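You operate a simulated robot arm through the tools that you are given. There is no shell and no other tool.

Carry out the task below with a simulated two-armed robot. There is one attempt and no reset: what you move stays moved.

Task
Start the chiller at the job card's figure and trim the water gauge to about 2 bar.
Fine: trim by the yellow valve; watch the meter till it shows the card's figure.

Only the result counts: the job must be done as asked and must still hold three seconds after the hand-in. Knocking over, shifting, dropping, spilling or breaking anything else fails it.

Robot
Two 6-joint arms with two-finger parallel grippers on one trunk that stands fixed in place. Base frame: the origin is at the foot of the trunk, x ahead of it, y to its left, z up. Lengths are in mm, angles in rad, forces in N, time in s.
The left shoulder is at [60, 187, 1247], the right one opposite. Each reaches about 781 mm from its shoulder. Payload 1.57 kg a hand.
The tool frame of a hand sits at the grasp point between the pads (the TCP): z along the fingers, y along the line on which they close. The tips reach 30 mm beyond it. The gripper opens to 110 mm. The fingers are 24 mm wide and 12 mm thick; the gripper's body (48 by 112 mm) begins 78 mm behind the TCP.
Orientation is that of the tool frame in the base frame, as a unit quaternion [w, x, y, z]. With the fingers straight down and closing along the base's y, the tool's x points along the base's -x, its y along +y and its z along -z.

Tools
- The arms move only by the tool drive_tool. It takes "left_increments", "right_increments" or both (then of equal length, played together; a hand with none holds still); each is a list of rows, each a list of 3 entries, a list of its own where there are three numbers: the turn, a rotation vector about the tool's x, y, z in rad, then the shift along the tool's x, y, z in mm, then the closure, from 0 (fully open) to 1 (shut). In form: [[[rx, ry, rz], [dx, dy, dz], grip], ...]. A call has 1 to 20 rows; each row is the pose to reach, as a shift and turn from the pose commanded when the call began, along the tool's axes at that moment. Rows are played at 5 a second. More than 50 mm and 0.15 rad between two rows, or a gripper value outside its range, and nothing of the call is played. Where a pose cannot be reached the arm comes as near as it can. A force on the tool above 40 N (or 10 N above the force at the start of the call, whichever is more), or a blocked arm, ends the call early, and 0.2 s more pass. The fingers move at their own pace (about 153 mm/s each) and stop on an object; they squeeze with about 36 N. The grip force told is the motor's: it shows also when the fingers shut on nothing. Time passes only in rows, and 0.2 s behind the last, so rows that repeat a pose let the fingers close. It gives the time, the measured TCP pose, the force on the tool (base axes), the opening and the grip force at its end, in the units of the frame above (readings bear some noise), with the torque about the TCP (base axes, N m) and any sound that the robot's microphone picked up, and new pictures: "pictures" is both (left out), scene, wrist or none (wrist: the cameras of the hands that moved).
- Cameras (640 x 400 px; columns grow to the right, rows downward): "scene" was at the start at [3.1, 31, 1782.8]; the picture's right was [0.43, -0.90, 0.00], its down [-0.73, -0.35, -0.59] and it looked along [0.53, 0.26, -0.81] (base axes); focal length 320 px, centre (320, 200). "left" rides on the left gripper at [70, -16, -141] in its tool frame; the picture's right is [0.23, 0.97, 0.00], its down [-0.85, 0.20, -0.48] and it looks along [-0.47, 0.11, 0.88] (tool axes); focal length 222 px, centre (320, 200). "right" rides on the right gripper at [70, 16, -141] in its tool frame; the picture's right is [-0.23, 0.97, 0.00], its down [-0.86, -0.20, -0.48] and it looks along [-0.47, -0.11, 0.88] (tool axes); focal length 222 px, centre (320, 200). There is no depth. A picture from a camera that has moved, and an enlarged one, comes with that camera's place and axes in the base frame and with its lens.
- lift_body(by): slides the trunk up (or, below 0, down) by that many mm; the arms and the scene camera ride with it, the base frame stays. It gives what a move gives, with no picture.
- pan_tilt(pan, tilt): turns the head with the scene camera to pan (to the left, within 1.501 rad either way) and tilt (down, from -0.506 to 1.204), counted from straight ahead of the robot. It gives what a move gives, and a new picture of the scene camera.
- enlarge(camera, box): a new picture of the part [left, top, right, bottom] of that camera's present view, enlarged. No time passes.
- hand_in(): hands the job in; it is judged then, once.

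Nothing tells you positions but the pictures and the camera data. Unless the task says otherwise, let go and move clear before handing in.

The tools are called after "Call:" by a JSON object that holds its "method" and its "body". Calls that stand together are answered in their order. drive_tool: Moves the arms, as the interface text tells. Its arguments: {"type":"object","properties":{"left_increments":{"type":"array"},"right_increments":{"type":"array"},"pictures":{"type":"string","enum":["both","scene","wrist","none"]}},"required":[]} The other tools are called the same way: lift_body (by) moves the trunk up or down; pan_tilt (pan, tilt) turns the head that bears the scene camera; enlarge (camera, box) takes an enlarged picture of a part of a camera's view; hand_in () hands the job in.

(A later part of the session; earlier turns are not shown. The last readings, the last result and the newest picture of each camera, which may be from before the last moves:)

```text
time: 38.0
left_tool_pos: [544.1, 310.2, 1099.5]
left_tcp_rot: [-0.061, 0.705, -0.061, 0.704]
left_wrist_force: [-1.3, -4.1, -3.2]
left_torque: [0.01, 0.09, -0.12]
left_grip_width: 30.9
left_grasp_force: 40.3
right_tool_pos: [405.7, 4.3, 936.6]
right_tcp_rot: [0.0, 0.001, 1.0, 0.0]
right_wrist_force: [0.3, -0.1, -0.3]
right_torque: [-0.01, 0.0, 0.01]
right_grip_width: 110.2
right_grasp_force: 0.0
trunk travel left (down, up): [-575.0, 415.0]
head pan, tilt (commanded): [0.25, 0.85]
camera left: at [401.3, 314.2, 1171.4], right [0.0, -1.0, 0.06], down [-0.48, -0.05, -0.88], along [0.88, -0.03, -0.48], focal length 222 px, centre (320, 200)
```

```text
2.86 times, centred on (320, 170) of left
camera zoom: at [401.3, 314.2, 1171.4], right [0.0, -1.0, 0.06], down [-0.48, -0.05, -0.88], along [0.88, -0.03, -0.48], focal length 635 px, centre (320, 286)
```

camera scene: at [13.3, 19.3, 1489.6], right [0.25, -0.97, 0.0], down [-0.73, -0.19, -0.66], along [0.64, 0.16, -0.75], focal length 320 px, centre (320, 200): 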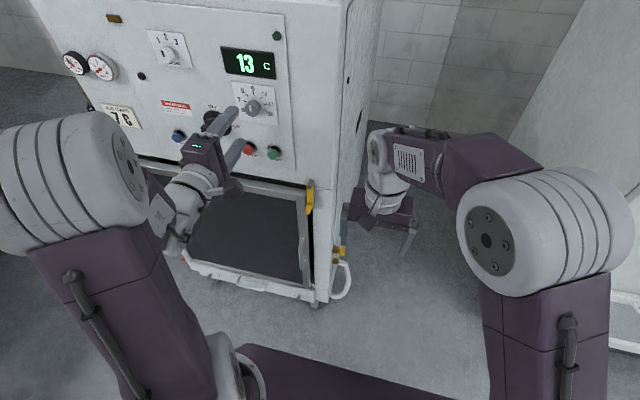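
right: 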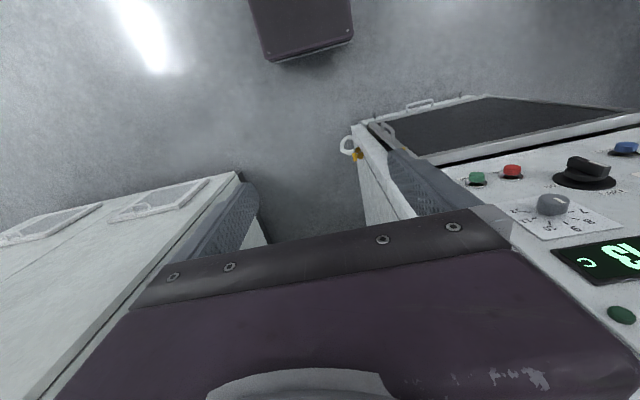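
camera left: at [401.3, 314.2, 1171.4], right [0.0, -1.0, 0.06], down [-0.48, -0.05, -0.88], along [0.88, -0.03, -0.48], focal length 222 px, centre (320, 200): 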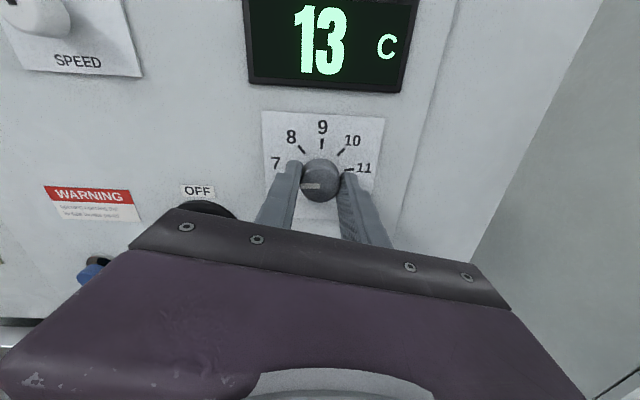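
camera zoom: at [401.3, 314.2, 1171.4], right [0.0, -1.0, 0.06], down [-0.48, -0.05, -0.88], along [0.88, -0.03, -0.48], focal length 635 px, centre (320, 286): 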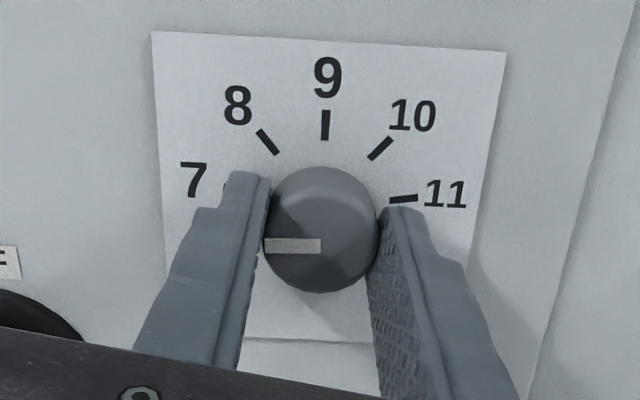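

Centred grip with low force; the mark reads about 6.7 and ticks are spaced 40°. I'll turn clockwise 0.225 rad.

Call:
{"method": "drive_tool", "body": {"left_increments": [[[0, 0, 0.075], [0, 0, 0], 1.0], [[0, 0, 0.15], [0, 0, 0], 1.0], [[0, 0, 0.225], [0, 0, 0], 1.0], [[0, 0, 0.225], [0, 0, 0], 1.0]], "pictures": "wrist"}}

Call:
{"method": "enlarge", "body": {"camera": "left", "box": [250, 100, 390, 240]}}

```text
time: 39.0
left_tool_pos: [544.5, 310.0, 1099.6]
left_tcp_rot: [-0.14, 0.694, -0.14, 0.693]
left_wrist_force: [1.5, -3.4, -3.8]
left_torque: [0.02, 0.34, 0.14]
left_grip_width: 30.8
left_grasp_force: 40.2
right_tool_pos: [407.3, 4.1, 936.7]
right_tcp_rot: [0.0, 0.0, 1.0, 0.0]
right_wrist_force: [0.3, -0.5, 0.5]
right_torque: [-0.02, -0.04, 0.03]
right_grip_width: 110.0
right_grasp_force: 0.0
trunk travel left (down, up): [-575.0, 415.0]
head pan, tilt (commanded): [0.25, 0.85]
camera left: at [401.3, 298.1, 1170.5], right [0.0, -0.99, -0.17], down [-0.48, 0.15, -0.86], along [0.88, 0.08, -0.47], focal length 222 px, centre (320, 200)
```

left: 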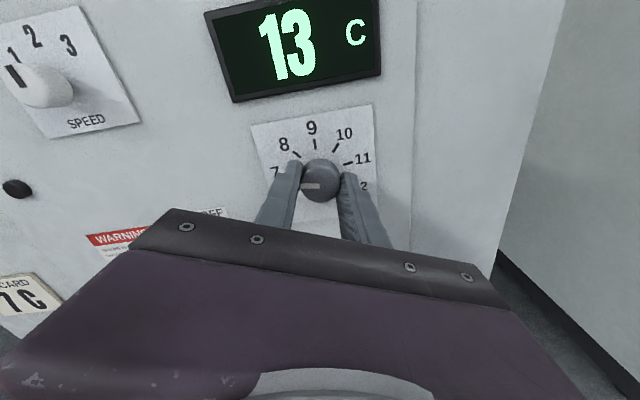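

```text
2.86 times, centred on (320, 170) of left
camera zoom: at [401.3, 298.1, 1170.5], right [0.0, -0.99, -0.17], down [-0.48, 0.15, -0.86], along [0.88, 0.08, -0.47], focal length 635 px, centre (320, 286)
```

zoom: 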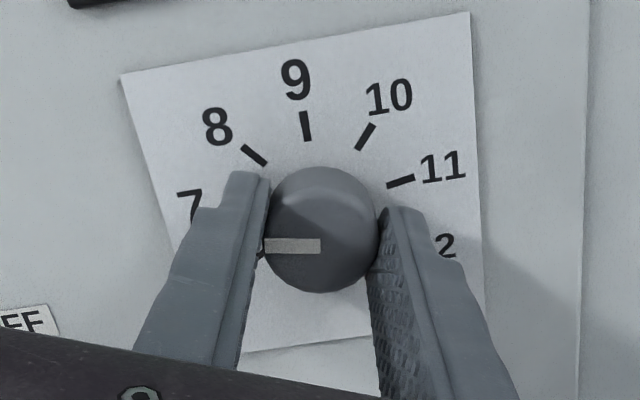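

The mark now points at 7 (about 80° left of the 9). I'll relieve the residual force, then open and back off.

Call:
{"method": "drive_tool", "body": {"left_increments": [[[0, 0, 0], [-0.4, 0.6, 0], 1.0], [[0, 0, 0], [-0.4, 0.6, 0], 0.68], [[0, 0, 0], [-0.4, 0.6, 0], 0.55], [[0, 0, 0], [-0.4, 0.6, -20], 0.5], [[0, 0, 0], [-0.4, 0.6, -45], 0.5]], "pictures": "wrist"}}

Call:
{"method": "enlarge", "body": {"camera": "left", "box": [250, 80, 390, 220]}}

Call:
{"method": "enlarge", "body": {"camera": "scene", "box": [200, 60, 300, 160]}}

```text
time: 40.2
left_tool_pos: [497.3, 310.3, 1100.4]
left_tcp_rot: [-0.139, 0.693, -0.139, 0.693]
left_wrist_force: [-0.3, 0.0, -0.6]
left_torque: [-0.02, 0.03, 0.02]
left_grip_width: 55.0
left_grasp_force: 0.0
right_tool_pos: [404.6, 2.9, 936.5]
right_tcp_rot: [-0.001, 0.001, 1.0, 0.0]
right_wrist_force: [0.0, -0.3, 0.3]
right_torque: [-0.02, 0.01, -0.04]
right_grip_width: 110.0
right_grasp_force: 0.0
trunk travel left (down, up): [-575.0, 415.0]
head pan, tilt (commanded): [0.25, 0.85]
camera left: at [354.5, 298.3, 1170.9], right [0.0, -0.99, -0.17], down [-0.48, 0.15, -0.87], along [0.88, 0.08, -0.47], focal length 222 px, centre (320, 200)
```

left: 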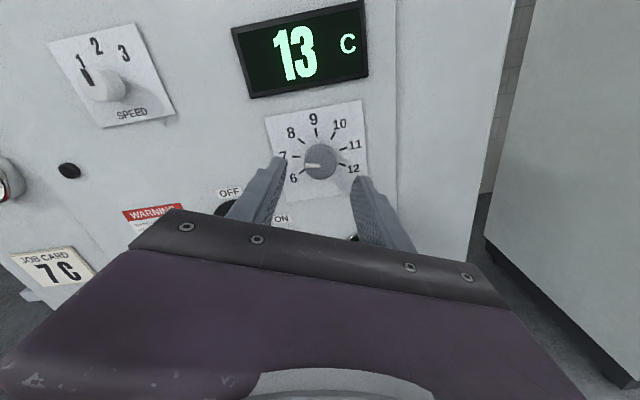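

```text
2.86 times, centred on (320, 150) of left
camera zoom: at [354.5, 298.3, 1170.9], right [0.0, -0.99, -0.17], down [-0.48, 0.15, -0.87], along [0.88, 0.08, -0.47], focal length 635 px, centre (320, 343)
```

zoom: 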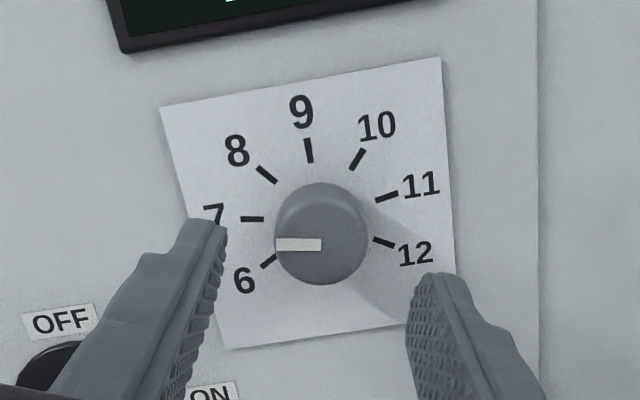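

```text
4.00 times, centred on (250, 110) of scene
camera zoom: at [11.9, 18.4, 1489.6], right [0.25, -0.97, 0.0], down [-0.73, -0.19, -0.66], along [0.64, 0.16, -0.75], focal length 1281 px, centre (600, 560)
```

zoom: 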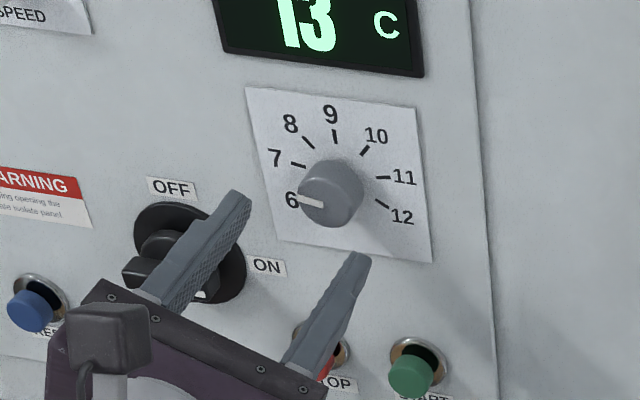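

The mark is now parallel to the 7 tick: the dial is at 7. Next I'll lower the trunk 150 mm (also useful for the valve) and bring the left hand, fingers shut, in front of START.

Call:
{"method": "lift_body", "body": {"by": -150}}

Call:
{"method": "drive_tool", "body": {"left_increments": [[[0, 0, 0], [0, 0, 0], 1.0], [[0, 0, 0], [0, 0, 0], 1.0]], "pictures": "both"}}

```text
time: 42.0
left_tool_pos: [497.6, 310.6, 949.7]
left_tcp_rot: [-0.139, 0.693, -0.14, 0.693]
left_wrist_force: [-0.3, 0.3, -1.3]
left_torque: [-0.01, -0.02, 0.0]
left_grip_width: 54.9
left_grasp_force: 0.0
right_tool_pos: [405.3, 4.2, 785.3]
right_tcp_rot: [0.001, 0.0, 1.0, -0.001]
right_wrist_force: [0.8, -0.6, 0.4]
right_torque: [0.0, 0.0, -0.01]
right_grip_width: 109.8
right_grasp_force: 0.0
trunk travel left (down, up): [-425.0, 565.0]
head pan, tilt (commanded): [0.25, 0.85]
```

```text
time: 42.5
left_tool_pos: [498.0, 310.2, 949.3]
left_tcp_rot: [-0.138, 0.693, -0.14, 0.693]
left_wrist_force: [0.6, 0.5, 0.2]
left_torque: [-0.02, 0.01, 0.0]
left_grip_width: 0.2
left_grasp_force: 21.1
right_tool_pos: [405.0, 3.4, 787.9]
right_tcp_rot: [0.0, 0.0, 1.0, 0.0]
right_wrist_force: [0.7, 1.0, 0.0]
right_torque: [0.0, 0.02, -0.01]
right_grip_width: 110.0
right_grasp_force: 0.0
trunk travel left (down, up): [-425.0, 565.0]
head pan, tilt (commanded): [0.25, 0.85]
camera scene: at [12.7, 18.6, 1339.6], right [0.25, -0.97, 0.0], down [-0.73, -0.19, -0.66], along [0.64, 0.16, -0.75], focal length 320 px, centre (320, 200)
camera left: at [355.2, 298.5, 1020.5], right [0.0, -0.99, -0.17], down [-0.48, 0.15, -0.87], along [0.88, 0.08, -0.47], focal length 222 px, centre (320, 200)
```

scene: 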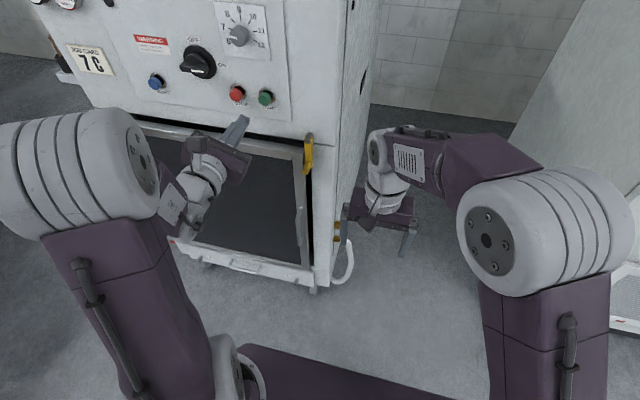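
left: 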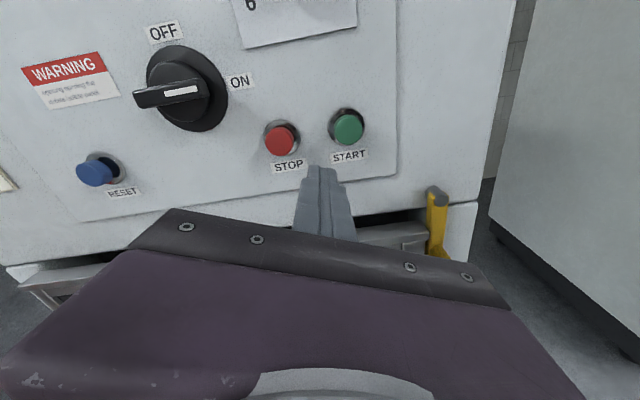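

START lies at about (568, 279.5, 975.5). I'll move the closed fingers in front of it, tip about 20 mm short.

Call:
{"method": "drive_tool", "body": {"left_increments": [[[0, 0, 0], [18, 9, 10], 1.0], [[0, 0, 0], [35.9, 18.4, 20], 1.0], [[0, 0, 0], [35.9, 18.4, 20], 1.0]], "pictures": "both"}}

Call:
{"method": "enlarge", "body": {"camera": "left", "box": [250, 80, 390, 220]}}

Call:
{"method": "enlarge", "body": {"camera": "scene", "box": [200, 50, 300, 150]}}

```text
time: 43.4
left_tool_pos: [518.7, 278.4, 975.8]
left_tcp_rot: [-0.139, 0.694, -0.138, 0.693]
left_wrist_force: [0.3, 0.5, -0.2]
left_torque: [-0.01, -0.02, -0.01]
left_grip_width: 0.0
left_grasp_force: 21.1
right_tool_pos: [406.1, 4.3, 786.2]
right_tcp_rot: [0.0, -0.001, 1.0, 0.0]
right_wrist_force: [0.7, 0.0, 0.3]
right_torque: [0.01, 0.0, 0.02]
right_grip_width: 110.0
right_grasp_force: 0.1
trunk travel left (down, up): [-425.0, 565.0]
head pan, tilt (commanded): [0.25, 0.85]
camera scene: at [12.8, 18.7, 1339.6], right [0.25, -0.97, 0.0], down [-0.73, -0.19, -0.66], along [0.64, 0.16, -0.75], focal length 320 px, centre (320, 200)
camera left: at [375.2, 267.0, 1047.0], right [0.0, -0.99, -0.17], down [-0.48, 0.15, -0.87], along [0.88, 0.08, -0.47], focal length 222 px, centre (320, 200)
```

scene: 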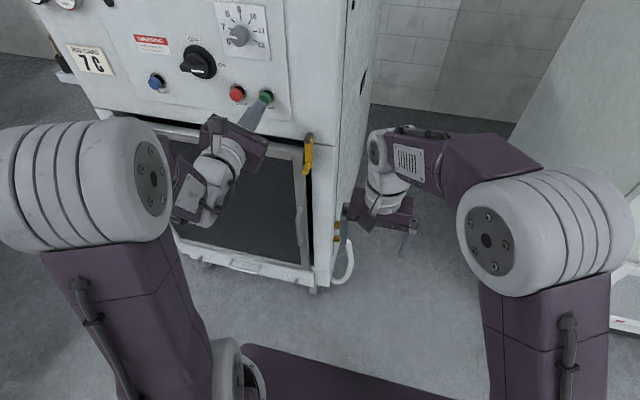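
left: 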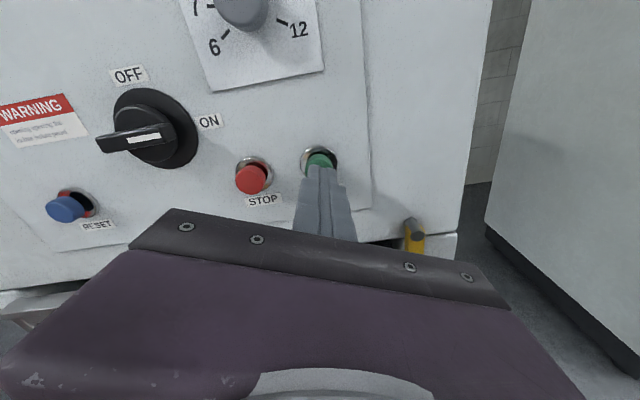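

```text
2.86 times, centred on (320, 150) of left
camera zoom: at [375.2, 267.0, 1047.0], right [0.0, -0.99, -0.17], down [-0.48, 0.15, -0.87], along [0.88, 0.08, -0.47], focal length 635 px, centre (320, 343)
```

zoom: 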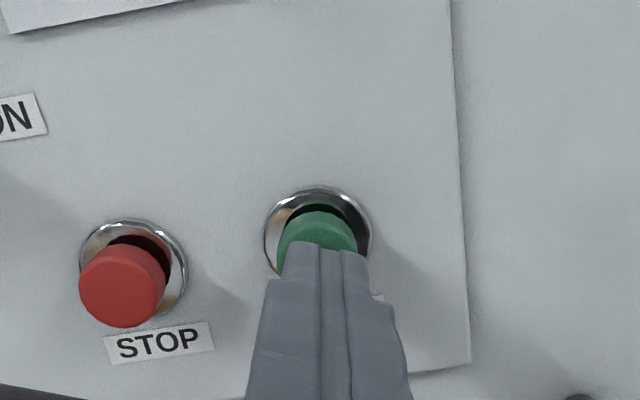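

```text
4.00 times, centred on (250, 100) of scene
camera zoom: at [12.8, 18.7, 1339.6], right [0.25, -0.97, 0.0], down [-0.73, -0.19, -0.66], along [0.64, 0.16, -0.75], focal length 1281 px, centre (600, 600)
```

zoom: 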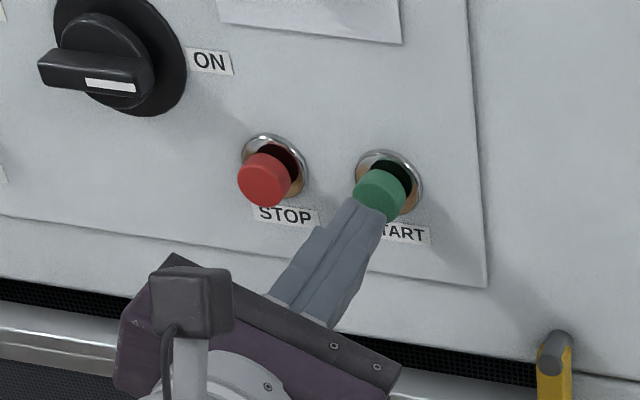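

The finger is right on the START button's axis. I'll press it forward and then withdraw.

Call:
{"method": "drive_tool", "body": {"left_increments": [[[0, 0, 0], [0, -1, 14], 1.0], [[0, 0, 0], [0, -1, 20], 1.0], [[0, 0, 0], [0, -1, 26], 1.0], [[0, 0, 0], [0, -1, 30], 1.0], [[0, 0, 0], [0, -1, 33], 1.0]], "pictures": "wrist"}}

Call:
{"method": "enlarge", "body": {"camera": "scene", "box": [200, 50, 300, 150]}}

```text
time: 44.4
left_tool_pos: [541.8, 280.7, 976.4]
left_tcp_rot: [-0.139, 0.695, -0.138, 0.692]
left_wrist_force: [-37.0, -0.6, 1.0]
left_torque: [0.23, 0.02, 0.01]
left_grip_width: 0.0
left_grasp_force: 21.7
right_tool_pos: [401.0, 2.6, 788.4]
right_tcp_rot: [0.004, 0.0, 1.0, 0.0]
right_wrist_force: [-1.2, -0.2, -0.2]
right_torque: [0.01, 0.0, 0.01]
right_grip_width: 110.2
right_grasp_force: 0.0
trunk travel left (down, up): [-425.0, 565.0]
head pan, tilt (commanded): [0.25, 0.85]
heard: click
stopped in row 5 (left hand): the force on the tool passed its limit at 42 N (the readings are from after the stop); the commanded pose is now the measured one
camera left: at [398.3, 268.6, 1047.6], right [0.0, -0.99, -0.17], down [-0.48, 0.15, -0.86], along [0.88, 0.08, -0.48], focal length 222 px, centre (320, 200)
```

left: 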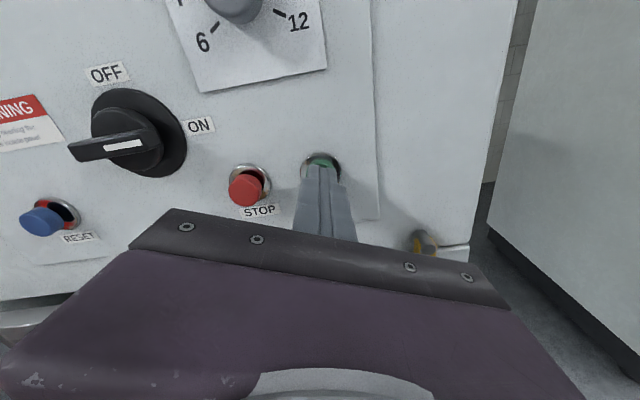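

```text
4.00 times, centred on (250, 100) of scene
camera zoom: at [4.1, 18.6, 1339.9], right [0.25, -0.97, 0.0], down [-0.72, -0.19, -0.66], along [0.64, 0.16, -0.75], focal length 1281 px, centre (600, 600)
```

zoom: 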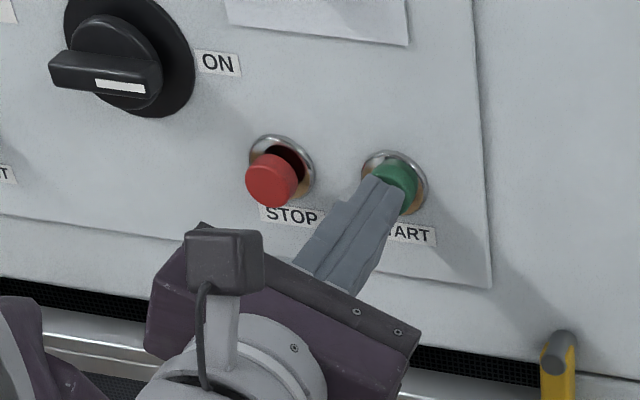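

A click was heard as START went in. I'll withdraw the hand and look up at the display, lamps and gauges.

Call:
{"method": "drive_tool", "body": {"left_increments": [[[0, 0, 0], [0, 0, -15], 1.0], [[0, 0, 0], [0, 0, -40], 1.0]], "pictures": "none"}}

Call:
{"method": "pan_tilt", "body": {"pan": 0.5, "tilt": 0.45}}

Call:
{"method": "enlarge", "body": {"camera": "scene", "box": [180, 150, 440, 312]}}

```text
time: 45.0
left_tool_pos: [506.0, 279.9, 974.3]
left_tcp_rot: [-0.138, 0.696, -0.141, 0.691]
left_wrist_force: [0.4, -0.2, 0.0]
left_torque: [-0.01, -0.02, 0.02]
left_grip_width: 0.0
left_grasp_force: 21.5
right_tool_pos: [404.6, 4.1, 787.1]
right_tcp_rot: [0.001, -0.001, 1.0, 0.0]
right_wrist_force: [-0.6, 0.4, -0.1]
right_torque: [0.01, -0.04, -0.02]
right_grip_width: 110.1
right_grasp_force: 0.0
trunk travel left (down, up): [-425.0, 565.0]
head pan, tilt (commanded): [0.25, 0.85]
```

```text
time: 45.9
left_tool_pos: [507.8, 280.2, 974.4]
left_tcp_rot: [-0.139, 0.696, -0.139, 0.69]
left_wrist_force: [-0.1, 0.3, 0.2]
left_torque: [-0.01, 0.02, -0.02]
left_grip_width: 0.0
left_grasp_force: 21.4
right_tool_pos: [404.7, 4.7, 786.0]
right_tcp_rot: [0.001, 0.0, 1.0, 0.0]
right_wrist_force: [-0.4, -0.6, 0.2]
right_torque: [-0.01, 0.03, 0.02]
right_grip_width: 109.8
right_grasp_force: 0.1
trunk travel left (down, up): [-425.0, 565.0]
head pan, tilt (commanded): [0.499, 0.45]
camera scene: at [17.5, 43.2, 1374.0], right [0.48, -0.88, 0.0], down [-0.38, -0.21, -0.9], along [0.79, 0.43, -0.44], focal length 320 px, centre (320, 200)
```

scene: 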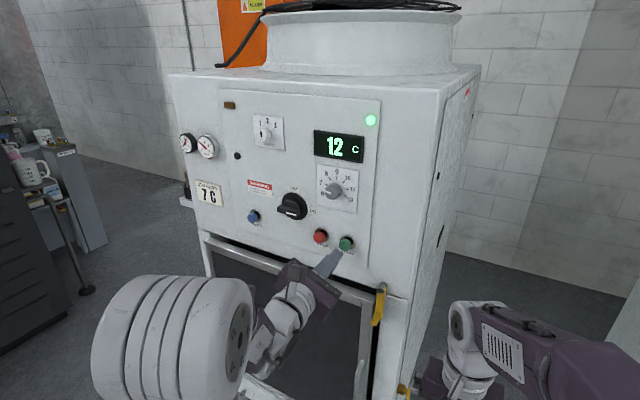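

```text
2.46 times, centred on (310, 231) of scene
camera zoom: at [17.5, 43.2, 1374.0], right [0.48, -0.88, 0.0], down [-0.38, -0.21, -0.9], along [0.79, 0.43, -0.44], focal length 788 px, centre (345, 124)
```

zoom: 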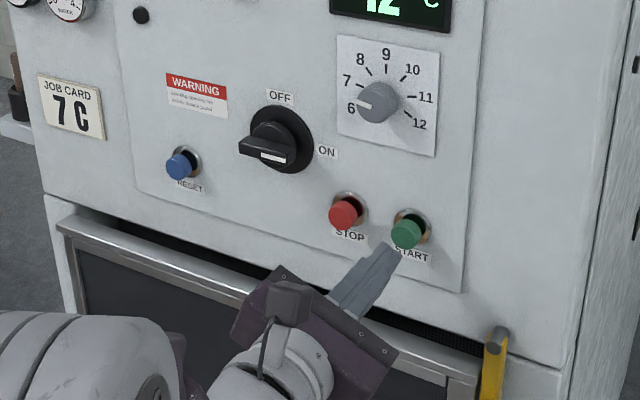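

The green lamp is lit and the display has fallen to 12, so the chiller is running. I'll check the gauges and then prepare the right hand for the valve.

Call:
{"method": "enlarge", "body": {"camera": "scene", "box": [170, 120, 230, 165]}}

Call:
{"method": "enlarge", "body": {"camera": "scene", "box": [300, 100, 400, 220]}}

Call:
{"method": "pan_tilt", "body": {"pan": 0.1, "tilt": 0.8}}

```text
8.89 times, centred on (200, 142) of scene
camera zoom: at [17.5, 43.2, 1374.0], right [0.48, -0.88, 0.0], down [-0.38, -0.21, -0.9], along [0.79, 0.43, -0.44], focal length 2846 px, centre (1387, 711)
```

zoom: 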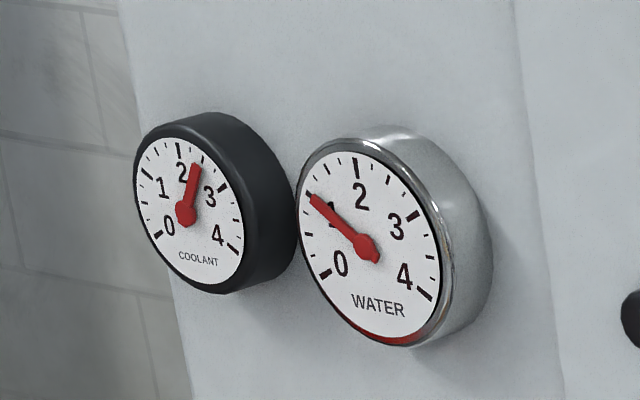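

```text
3.33 times, centred on (350, 160) of scene
camera zoom: at [17.5, 43.2, 1374.0], right [0.48, -0.88, 0.0], down [-0.38, -0.21, -0.9], along [0.79, 0.43, -0.44], focal length 1067 px, centre (220, 333)
```

zoom: 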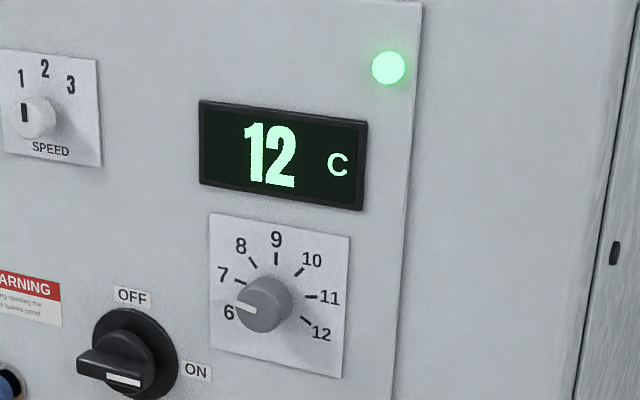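

```text
time: 46.7
left_tool_pos: [508.0, 280.7, 974.3]
left_tcp_rot: [-0.139, 0.696, -0.141, 0.69]
left_wrist_force: [0.1, -0.5, 0.2]
left_torque: [-0.01, -0.01, -0.01]
left_grip_width: 0.2
left_grasp_force: 21.4
right_tool_pos: [405.2, 3.4, 785.7]
right_tcp_rot: [0.001, 0.0, 1.0, 0.0]
right_wrist_force: [0.9, -0.1, -0.5]
right_torque: [-0.01, 0.0, 0.0]
right_grip_width: 109.8
right_grasp_force: 0.1
trunk travel left (down, up): [-425.0, 565.0]
head pan, tilt (commanded): [0.099, 0.799]
camera scene: at [17.3, 7.4, 1343.7], right [0.1, -0.99, 0.0], down [-0.71, -0.07, -0.7], along [0.69, 0.07, -0.72], focal length 320 px, centre (320, 200)
```

scene: 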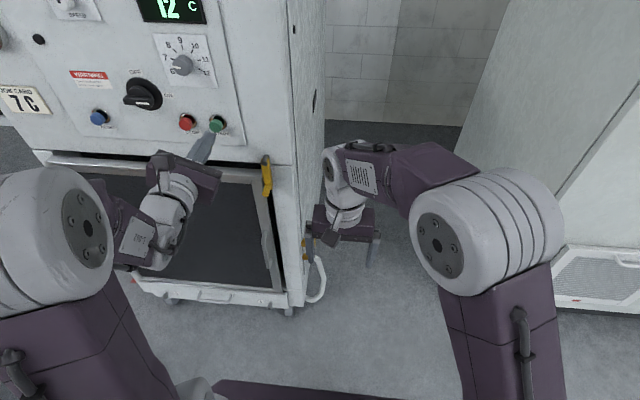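

Running, the WATER gauge reads about 1 bar, so the valve must be opened a bit. I place the valve knob at about (638, 94, 498), axis pointing toward −y. I'll draw the left hand away and turn the right hand to point left (+y) toward the knob's side.

Call:
{"method": "drive_tool", "body": {"left_increments": [[[0, 0, 0], [0, 0, -30], 1.0], [[0, 0, 0], [-10, -25, -45], 1.0], [[0, 0, 0], [-20, -50, -60], 1.0], [[0, 0, 0], [-32, -77, -70], 1.0], [[0, 0, 0], [-43, -103, -80], 1.0], [[0, 0, 0], [-54, -129, -80], 1.0], [[0, 0, 0], [-54, -129, -80], 1.0], [[0, 0, 0], [-54, -129, -80], 1.0], [[0, 0, 0], [-54, -129, -80], 1.0], [[0, 0, 0], [-54, -129, -80], 1.0], [[0, 0, 0], [-54, -129, -80], 1.0], [[0, 0, 0], [-54, -129, -80], 1.0]], "right_increments": [[[-0.131, 0, 0], [0, -2, 0], 0], [[-0.262, 0, 0], [0, -4, 0], 0], [[-0.393, 0, 0], [0, -6, 0], 0], [[-0.524, 0, 0], [0, -8, 0], 0], [[-0.654, 0, 0], [0, -10, 0], 0], [[-0.785, 0, 0], [0, -12, 0], 0], [[-0.916, 0, 0], [0, -14, 0], 0], [[-1.047, 0, 0], [0, -16, 0], 0], [[-1.178, 0, 0], [0, -18, 0], 0], [[-1.309, 0, 0], [0, -20, 0], 0], [[-1.44, 0, 0], [0, -22, 0], 0], [[-1.5708, 0, 0], [0, -24, 0], 0]], "pictures": "both"}}

```text
time: 49.3
left_tool_pos: [427.1, 420.0, 974.4]
left_tcp_rot: [-0.138, 0.697, -0.14, 0.69]
left_wrist_force: [0.3, 0.0, -0.7]
left_torque: [0.04, 0.01, -0.02]
left_grip_width: 0.3
left_grasp_force: 21.3
left hand out of reach, approached as far as the arm can: row 1, 2
right_tool_pos: [406.8, -20.4, 786.7]
right_tcp_rot: [0.0, 0.001, 0.707, 0.708]
right_wrist_force: [-0.7, 0.1, -0.7]
right_torque: [-0.01, 0.01, 0.0]
right_grip_width: 110.2
right_grasp_force: 0.0
trunk travel left (down, up): [-425.0, 565.0]
head pan, tilt (commanded): [0.099, 0.799]
camera scene: at [17.7, 7.0, 1343.7], right [0.1, -1.0, 0.0], down [-0.71, -0.07, -0.7], along [0.69, 0.07, -0.72], focal length 320 px, centre (320, 200)
camera right: at [334.9, -162.5, 801.7], right [0.23, 0.0, 0.97], down [0.85, -0.48, -0.2], along [0.47, 0.88, -0.11], focal length 222 px, centre (320, 200)
camera left: at [285.4, 408.0, 1045.8], right [0.0, -0.99, -0.17], down [-0.49, 0.15, -0.86], along [0.87, 0.08, -0.48], focal length 222 px, centre (320, 200)
```

scene: 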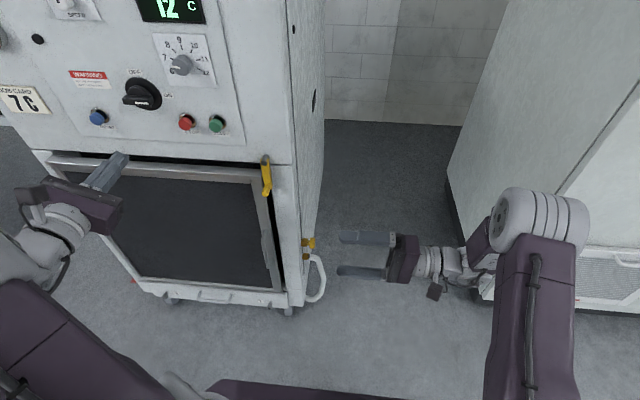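
right: 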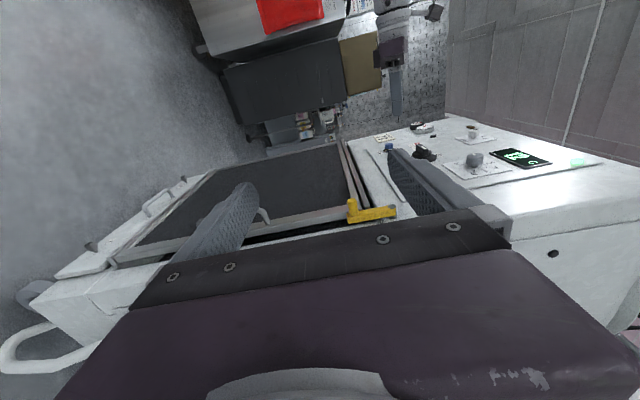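
left: 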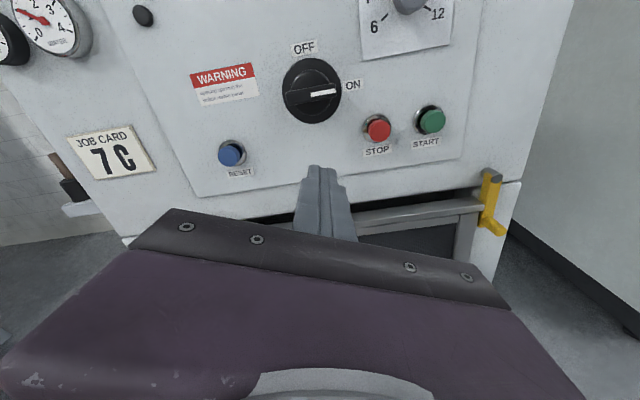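

Both hands are where I want them. I'll lower the trunk another 200 mm for the valve.

Call:
{"method": "lift_body", "body": {"by": -200}}

Call:
{"method": "drive_tool", "body": {"right_increments": [[[0, 0, 0], [-35, -15, 0], 0.3], [[0, 0, 0], [-70, -30, 0], 0.3], [[0, 0, 0], [-105, -45, 0], 0.3], [[0, 0, 0], [-140, -60, 0], 0.3], [[0, 0, 0], [-175, -75, 0], 0.3], [[0, 0, 0], [-205, -89, 0], 0.3]], "pictures": "both"}}

```text
time: 51.5
left_tool_pos: [426.6, 419.9, 774.3]
left_tcp_rot: [-0.139, 0.696, -0.14, 0.69]
left_wrist_force: [-0.8, -0.8, -1.5]
left_torque: [-0.02, -0.04, 0.04]
left_grip_width: 0.2
left_grasp_force: 21.7
right_tool_pos: [405.6, -19.0, 586.5]
right_tcp_rot: [0.001, 0.0, 0.708, 0.706]
right_wrist_force: [-0.2, 0.5, 0.4]
right_torque: [0.0, 0.01, -0.01]
right_grip_width: 110.0
right_grasp_force: 0.0
trunk travel left (down, up): [-225.0, 765.0]
head pan, tilt (commanded): [0.099, 0.799]
```

```text
time: 52.9
left_tool_pos: [427.9, 420.2, 775.1]
left_tcp_rot: [-0.138, 0.696, -0.141, 0.69]
left_wrist_force: [-0.2, 0.1, -0.6]
left_torque: [-0.01, 0.0, 0.0]
left_grip_width: 0.4
left_grasp_force: 21.2
right_tool_pos: [563.8, -16.3, 515.9]
right_tcp_rot: [0.0, 0.0, 0.708, 0.707]
right_wrist_force: [0.0, -0.3, -0.4]
right_torque: [0.04, -0.02, -0.01]
right_grip_width: 76.9
right_grasp_force: 0.0
right hand out of reach, approached as far as the arm can: row 5, 6
trunk travel left (down, up): [-225.0, 765.0]
head pan, tilt (commanded): [0.099, 0.799]
camera scene: at [17.3, 7.2, 1143.7], right [0.1, -1.0, 0.0], down [-0.71, -0.07, -0.7], along [0.69, 0.07, -0.72], focal length 320 px, centre (320, 200)
camera right: at [493.5, -158.7, 531.5], right [0.23, 0.0, 0.97], down [0.85, -0.48, -0.2], along [0.47, 0.88, -0.11], focal length 222 px, centre (320, 200)
```

scene: 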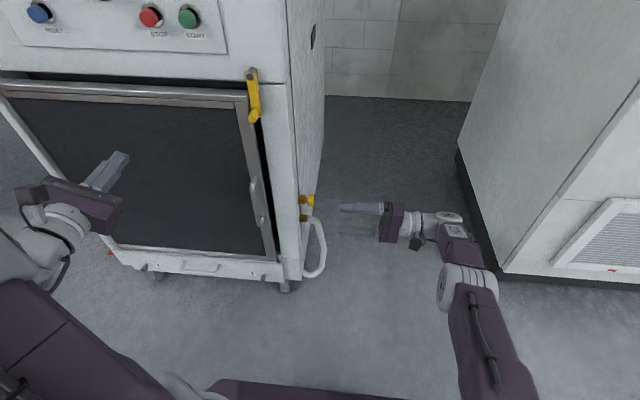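
right: 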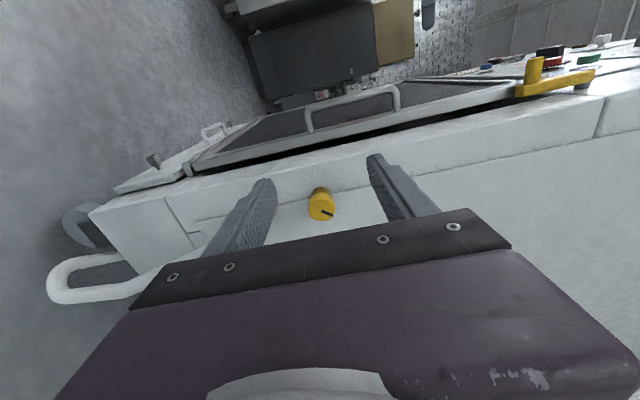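

Pointing straight at +y the right arm runs out of reach at x≈564, so I must approach the knob with the hand slanted about 30° forward. I'll zoom on the knob first.

Call:
{"method": "enlarge", "body": {"camera": "right", "box": [270, 150, 370, 250]}}

Call:
{"method": "enlarge", "body": {"camera": "scene", "box": [280, 170, 360, 290]}}

```text
4.00 times, centred on (320, 200) of right
camera zoom: at [493.5, -158.7, 531.5], right [0.23, 0.0, 0.97], down [0.85, -0.48, -0.2], along [0.47, 0.88, -0.11], focal length 888 px, centre (320, 200)
```

zoom: 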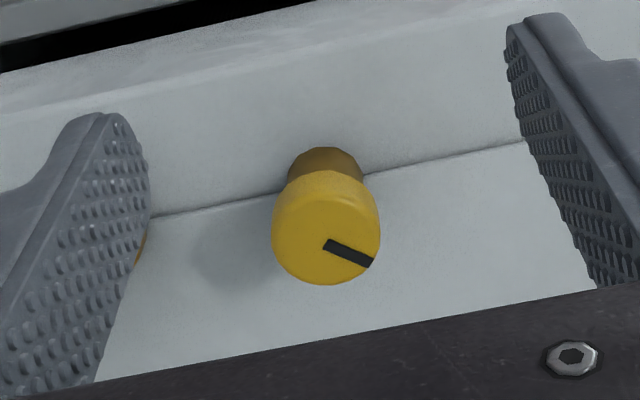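

```text
3.33 times, centred on (320, 230) of scene
camera zoom: at [17.3, 7.2, 1143.7], right [0.1, -1.0, 0.0], down [-0.71, -0.07, -0.7], along [0.69, 0.07, -0.72], focal length 1067 px, centre (320, 100)
```

zoom: 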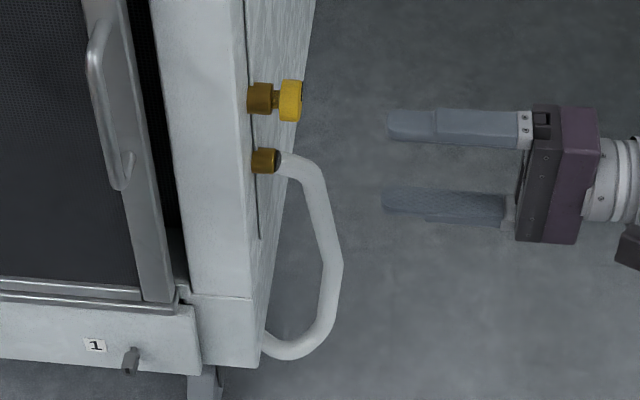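

The knob's axis is at x≈638, z≈499, running from y≈86 to 103, about 35 mm across, with its mark roughly 40° right of up. I'll yaw the right hand 30° forward and move to a pre-grip point 70 mm back along its axis.

Call:
{"method": "drive_tool", "body": {"right_increments": [[[0, -0.105, 0], [-8, -3.5, 8], 0.5], [[0, -0.21, 0], [-16, -7, 16], 0.5], [[0, -0.314, 0], [-24, -10.5, 24], 0.5], [[0, -0.419, 0], [-32, -14, 32], 0.5], [[0, -0.5236, 0], [-39, -17, 41], 0.5], [[0, -0.5236, 0], [-39, -17, 41], 0.5]], "pictures": "both"}}

Call:
{"method": "enlarge", "body": {"camera": "right", "box": [250, 100, 390, 240]}}

Call:
{"method": "enlarge", "body": {"camera": "scene", "box": [280, 170, 380, 270]}}

```text
time: 54.3
left_tool_pos: [429.1, 421.5, 774.3]
left_tcp_rot: [-0.138, 0.696, -0.141, 0.69]
left_wrist_force: [-0.6, 0.2, 0.5]
left_torque: [-0.01, -0.02, -0.02]
left_grip_width: 0.0
left_grasp_force: 21.4
right_tool_pos: [605.6, 24.6, 499.2]
right_tcp_rot: [0.184, 0.184, 0.683, 0.682]
right_wrist_force: [-0.1, 0.3, -0.3]
right_torque: [0.02, 0.02, 0.03]
right_grip_width: 55.1
right_grasp_force: 0.0
trunk travel left (down, up): [-225.0, 765.0]
head pan, tilt (commanded): [0.099, 0.799]
camera scene: at [17.2, 7.3, 1143.6], right [0.1, -1.0, 0.0], down [-0.71, -0.07, -0.7], along [0.69, 0.07, -0.72], focal length 320 px, centre (320, 200)
camera right: at [471.7, -63.3, 515.2], right [0.2, -0.11, 0.97], down [0.5, -0.84, -0.2], along [0.84, 0.53, -0.11], focal length 222 px, centre (320, 200)
```

scene: 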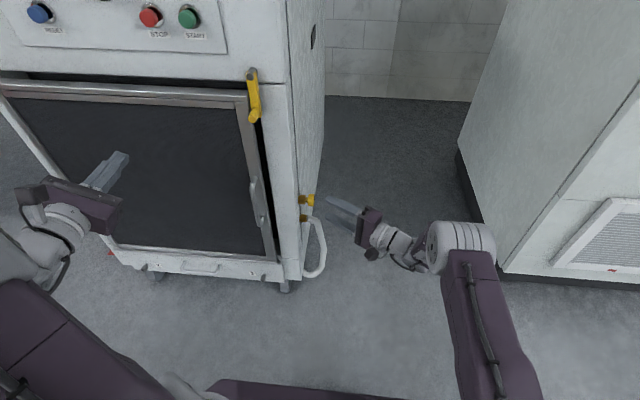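
right: 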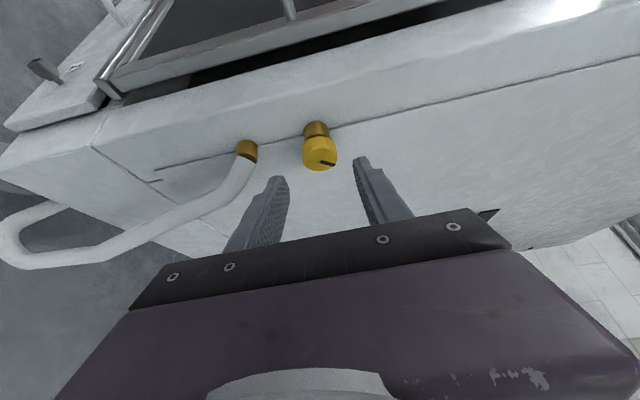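

```text
2.86 times, centred on (320, 170) of right
camera zoom: at [471.7, -63.3, 515.2], right [0.2, -0.11, 0.97], down [0.5, -0.84, -0.2], along [0.84, 0.53, -0.11], focal length 635 px, centre (320, 286)
```

zoom: 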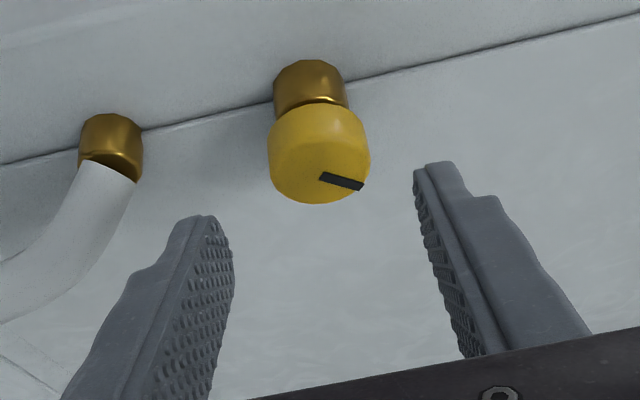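

```text
4.00 times, centred on (330, 220) of scene
camera zoom: at [17.2, 7.3, 1143.6], right [0.1, -1.0, 0.0], down [-0.71, -0.07, -0.7], along [0.69, 0.07, -0.72], focal length 1281 px, centre (280, 120)
```

zoom: 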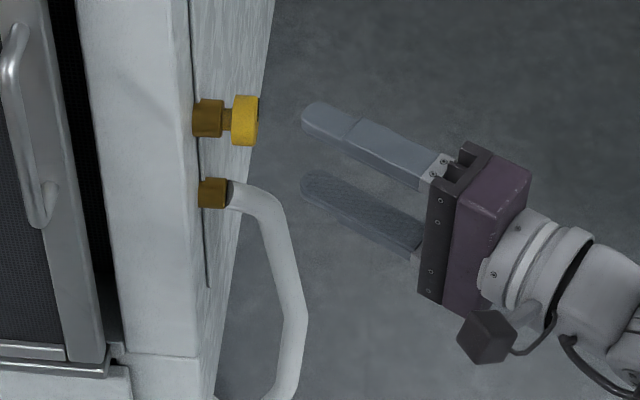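

The knob is dead ahead of the hand. I'll advance along the hand's axis to bring the fingers above and below the knob.

Call:
{"method": "drive_tool", "body": {"right_increments": [[[0, 0, 0], [1, 0, 25], 0.5], [[0, 0, 0], [2, 0, 50], 0.5], [[0, 0, 0], [2.1, 0, 68], 0.5], [[0, 0, 0], [2.1, 0, 68], 0.5]], "pictures": "wrist"}}

Call:
{"method": "enlarge", "body": {"camera": "right", "box": [250, 110, 390, 250]}}

Call:
{"method": "enlarge", "body": {"camera": "scene", "box": [280, 170, 380, 270]}}

```text
time: 55.3
left_tool_pos: [427.4, 420.2, 772.6]
left_tcp_rot: [-0.138, 0.696, -0.14, 0.69]
left_wrist_force: [0.5, 0.9, 0.1]
left_torque: [0.01, 0.01, -0.01]
left_grip_width: 0.1
left_grasp_force: 21.6
right_tool_pos: [636.2, 86.0, 499.9]
right_tcp_rot: [0.182, 0.183, 0.683, 0.683]
right_wrist_force: [0.7, -0.2, 0.0]
right_torque: [-0.02, -0.02, -0.01]
right_grip_width: 55.1
right_grasp_force: 0.0
trunk travel left (down, up): [-225.0, 765.0]
head pan, tilt (commanded): [0.099, 0.799]
camera right: at [503.7, -2.9, 515.1], right [0.2, -0.11, 0.97], down [0.5, -0.84, -0.2], along [0.84, 0.53, -0.11], focal length 222 px, centre (320, 200)
```

right: 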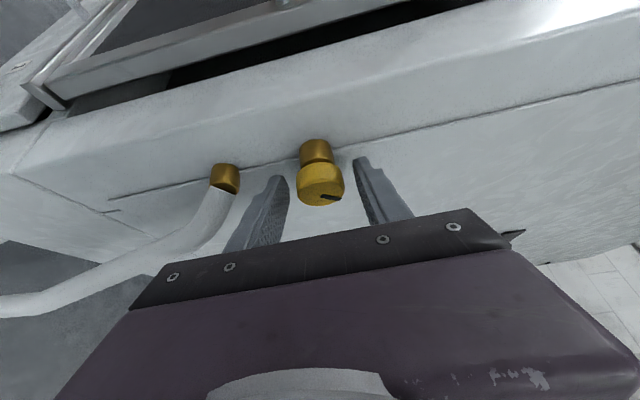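

```text
2.86 times, centred on (320, 180) of right
camera zoom: at [503.7, -2.9, 515.1], right [0.2, -0.11, 0.97], down [0.5, -0.84, -0.2], along [0.84, 0.53, -0.11], focal length 635 px, centre (320, 257)
```

zoom: 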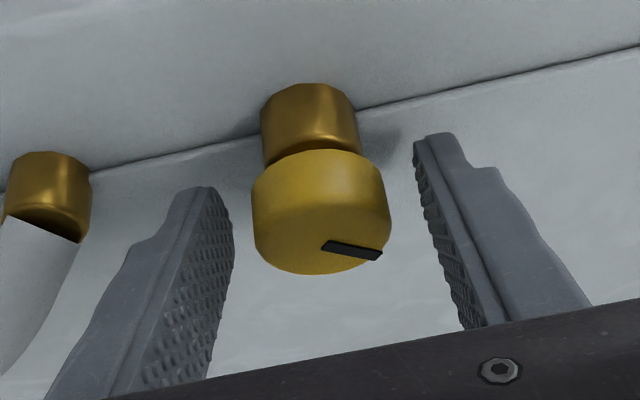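

```text
4.00 times, centred on (330, 220) of scene
camera zoom: at [17.3, 7.3, 1143.7], right [0.1, -1.0, 0.0], down [-0.71, -0.07, -0.7], along [0.69, 0.07, -0.72], focal length 1281 px, centre (280, 120)
```

zoom: 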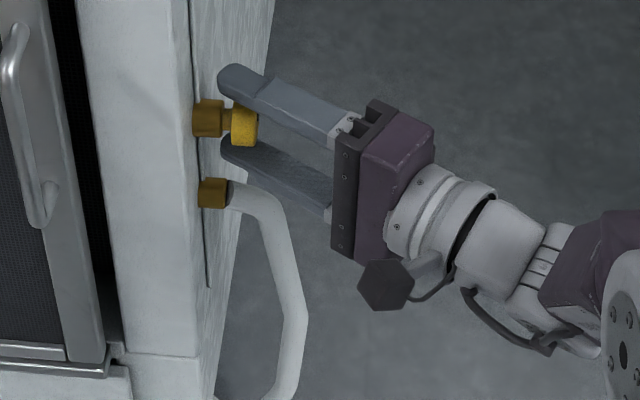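

The knob sits between the fingers. I'll close on it and then aim the head at the gauges and display.

Call:
{"method": "drive_tool", "body": {"right_increments": [[[0, 0, 0], [0, 0, 0], 1.0], [[0, 0, 0], [0, 0, 0], 1.0], [[0, 0, 0], [0, 0, 0], 1.0]], "pictures": "wrist"}}

Call:
{"method": "enlarge", "body": {"camera": "right", "box": [250, 110, 390, 250]}}

Call:
{"method": "pan_tilt", "body": {"pan": 0.65, "tilt": 0.15}}

```text
time: 56.1
left_tool_pos: [428.2, 420.8, 773.9]
left_tcp_rot: [-0.138, 0.697, -0.14, 0.69]
left_wrist_force: [0.2, 0.2, 0.0]
left_torque: [-0.03, -0.04, -0.03]
left_grip_width: 0.0
left_grasp_force: 21.0
right_tool_pos: [636.4, 85.1, 500.4]
right_tcp_rot: [0.183, 0.183, 0.683, 0.683]
right_wrist_force: [2.9, 2.7, 3.2]
right_torque: [0.15, 0.01, -0.02]
right_grip_width: 35.2
right_grasp_force: 42.3
trunk travel left (down, up): [-225.0, 765.0]
head pan, tilt (commanded): [0.099, 0.799]
camera right: at [503.7, -2.9, 515.4], right [0.2, -0.11, 0.97], down [0.5, -0.84, -0.2], along [0.84, 0.53, -0.11], focal length 222 px, centre (320, 200)
```

right: 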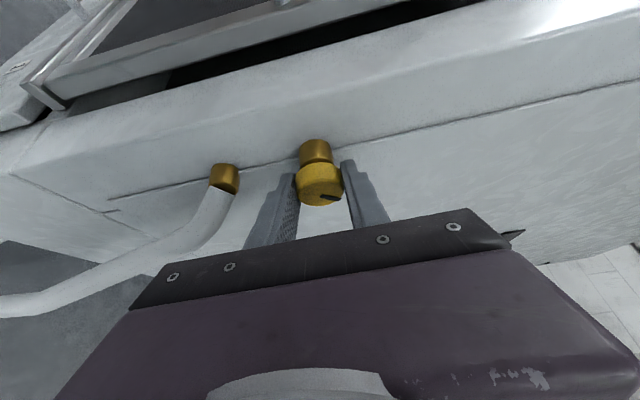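

```text
2.86 times, centred on (320, 180) of right
camera zoom: at [503.7, -2.9, 515.4], right [0.2, -0.11, 0.97], down [0.5, -0.84, -0.2], along [0.84, 0.53, -0.11], focal length 635 px, centre (320, 257)
```

zoom: 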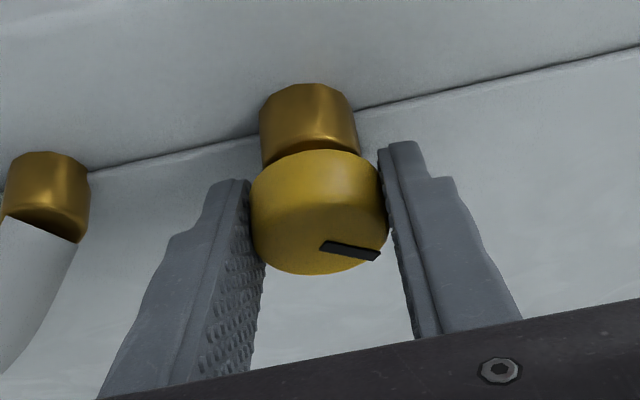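

```text
time: 57.1
left_tool_pos: [427.4, 419.5, 774.6]
left_tcp_rot: [-0.138, 0.696, -0.139, 0.69]
left_wrist_force: [0.6, 0.7, 0.1]
left_torque: [-0.02, -0.02, -0.05]
left_grip_width: 0.0
left_grasp_force: 21.4
right_tool_pos: [636.4, 85.7, 499.6]
right_tcp_rot: [0.183, 0.183, 0.683, 0.683]
right_wrist_force: [5.3, 5.0, 3.9]
right_torque: [0.02, 0.02, 0.06]
right_grip_width: 35.0
right_grasp_force: 42.1
trunk travel left (down, up): [-225.0, 765.0]
head pan, tilt (commanded): [0.649, 0.15]
camera scene: at [10.7, 55.6, 1201.9], right [0.6, -0.8, 0.0], down [-0.12, -0.09, -0.99], along [0.79, 0.6, -0.15], focal length 320 px, centre (320, 200)
```

scene: 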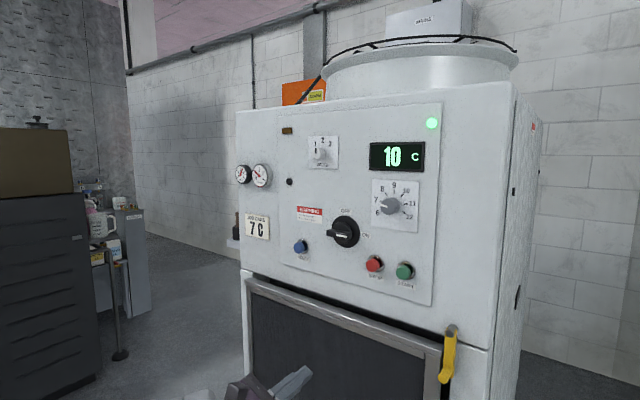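

The grip is 35 mm wide on the knob, and the display is down to 10. From here I can see display and gauges together; I'll read the gauge.

Call:
{"method": "enlarge", "body": {"camera": "scene", "box": [230, 155, 280, 195]}}

```text
10.00 times, centred on (255, 175) of scene
camera zoom: at [10.7, 55.6, 1201.9], right [0.6, -0.8, 0.0], down [-0.12, -0.09, -0.99], along [0.79, 0.6, -0.15], focal length 3202 px, centre (970, 450)
```

zoom: 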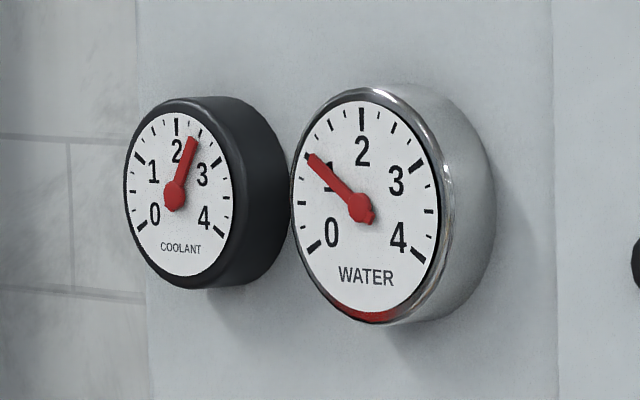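

WATER reads 1.0 bar. I'll turn the knob counter-clockwise (as seen facing it) by about 0.36 rad as a test and watch the gauge.

Call:
{"method": "drive_tool", "body": {"right_increments": [[[-0.06, 0, -0.104], [0, 0, 0], 1.0], [[-0.12, 0, -0.208], [0, 0, 0], 1.0], [[-0.18, 0, -0.312], [0, 0, 0], 1.0], [[-0.18, 0, -0.312], [0, 0, 0], 1.0]], "pictures": "both"}}

Call:
{"method": "enlarge", "body": {"camera": "scene", "box": [230, 155, 280, 195]}}

Call:
{"method": "enlarge", "body": {"camera": "right", "box": [250, 110, 390, 250]}}

```text
time: 58.1
left_tool_pos: [427.7, 420.7, 772.7]
left_tcp_rot: [-0.138, 0.697, -0.139, 0.69]
left_wrist_force: [0.2, 0.2, 0.5]
left_torque: [-0.02, 0.03, 0.0]
left_grip_width: 0.1
left_grasp_force: 21.3
right_tool_pos: [635.9, 85.2, 499.0]
right_tcp_rot: [0.302, 0.057, 0.64, 0.704]
right_wrist_force: [9.9, 9.8, 2.2]
right_torque: [0.06, 0.01, 0.06]
right_grip_width: 35.2
right_grasp_force: 42.4
trunk travel left (down, up): [-225.0, 765.0]
head pan, tilt (commanded): [0.649, 0.15]
camera scene: at [11.6, 56.2, 1201.9], right [0.6, -0.8, 0.0], down [-0.12, -0.09, -0.99], along [0.79, 0.6, -0.15], focal length 320 px, centre (320, 200)
camera right: at [506.5, -3.0, 467.1], right [-0.16, -0.11, 0.98], down [0.54, -0.84, -0.01], along [0.83, 0.53, 0.19], focal length 222 px, centre (320, 200)
```

scene: 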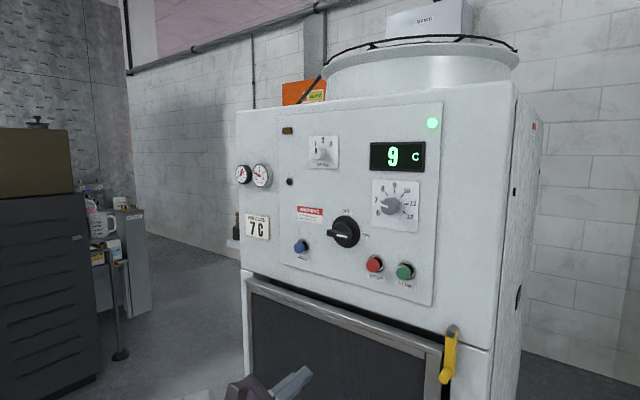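
right: 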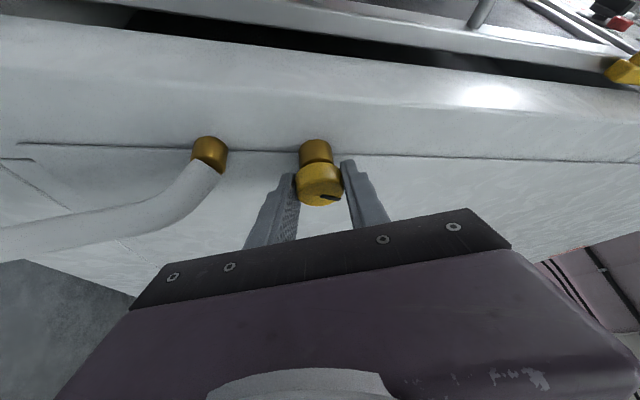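

```text
10.00 times, centred on (255, 175) of scene
camera zoom: at [11.6, 56.2, 1201.9], right [0.6, -0.8, 0.0], down [-0.12, -0.09, -0.99], along [0.79, 0.6, -0.15], focal length 3202 px, centre (970, 450)
```

zoom: 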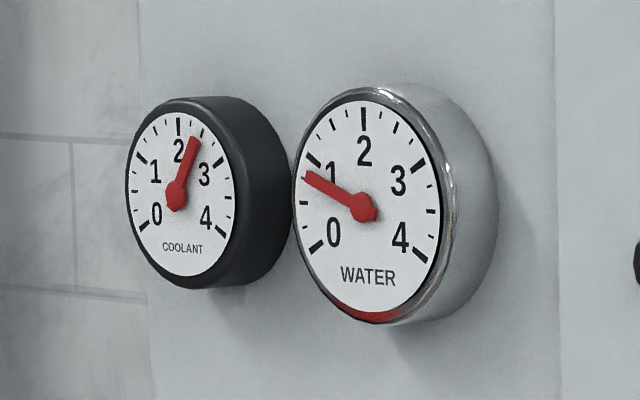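

```text
2.86 times, centred on (320, 180) of right
camera zoom: at [506.5, -3.0, 467.1], right [-0.16, -0.11, 0.98], down [0.54, -0.84, -0.01], along [0.83, 0.53, 0.19], focal length 635 px, centre (320, 257)
```

zoom: 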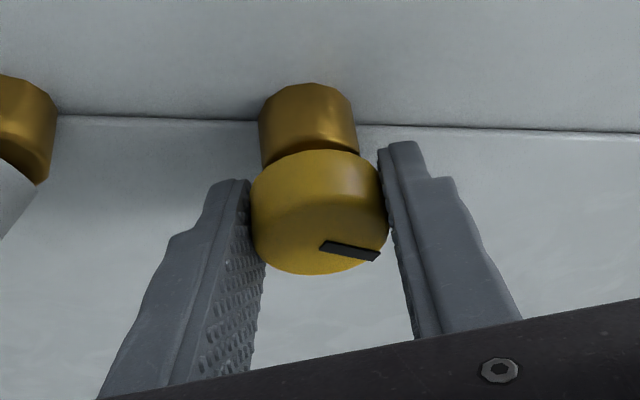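

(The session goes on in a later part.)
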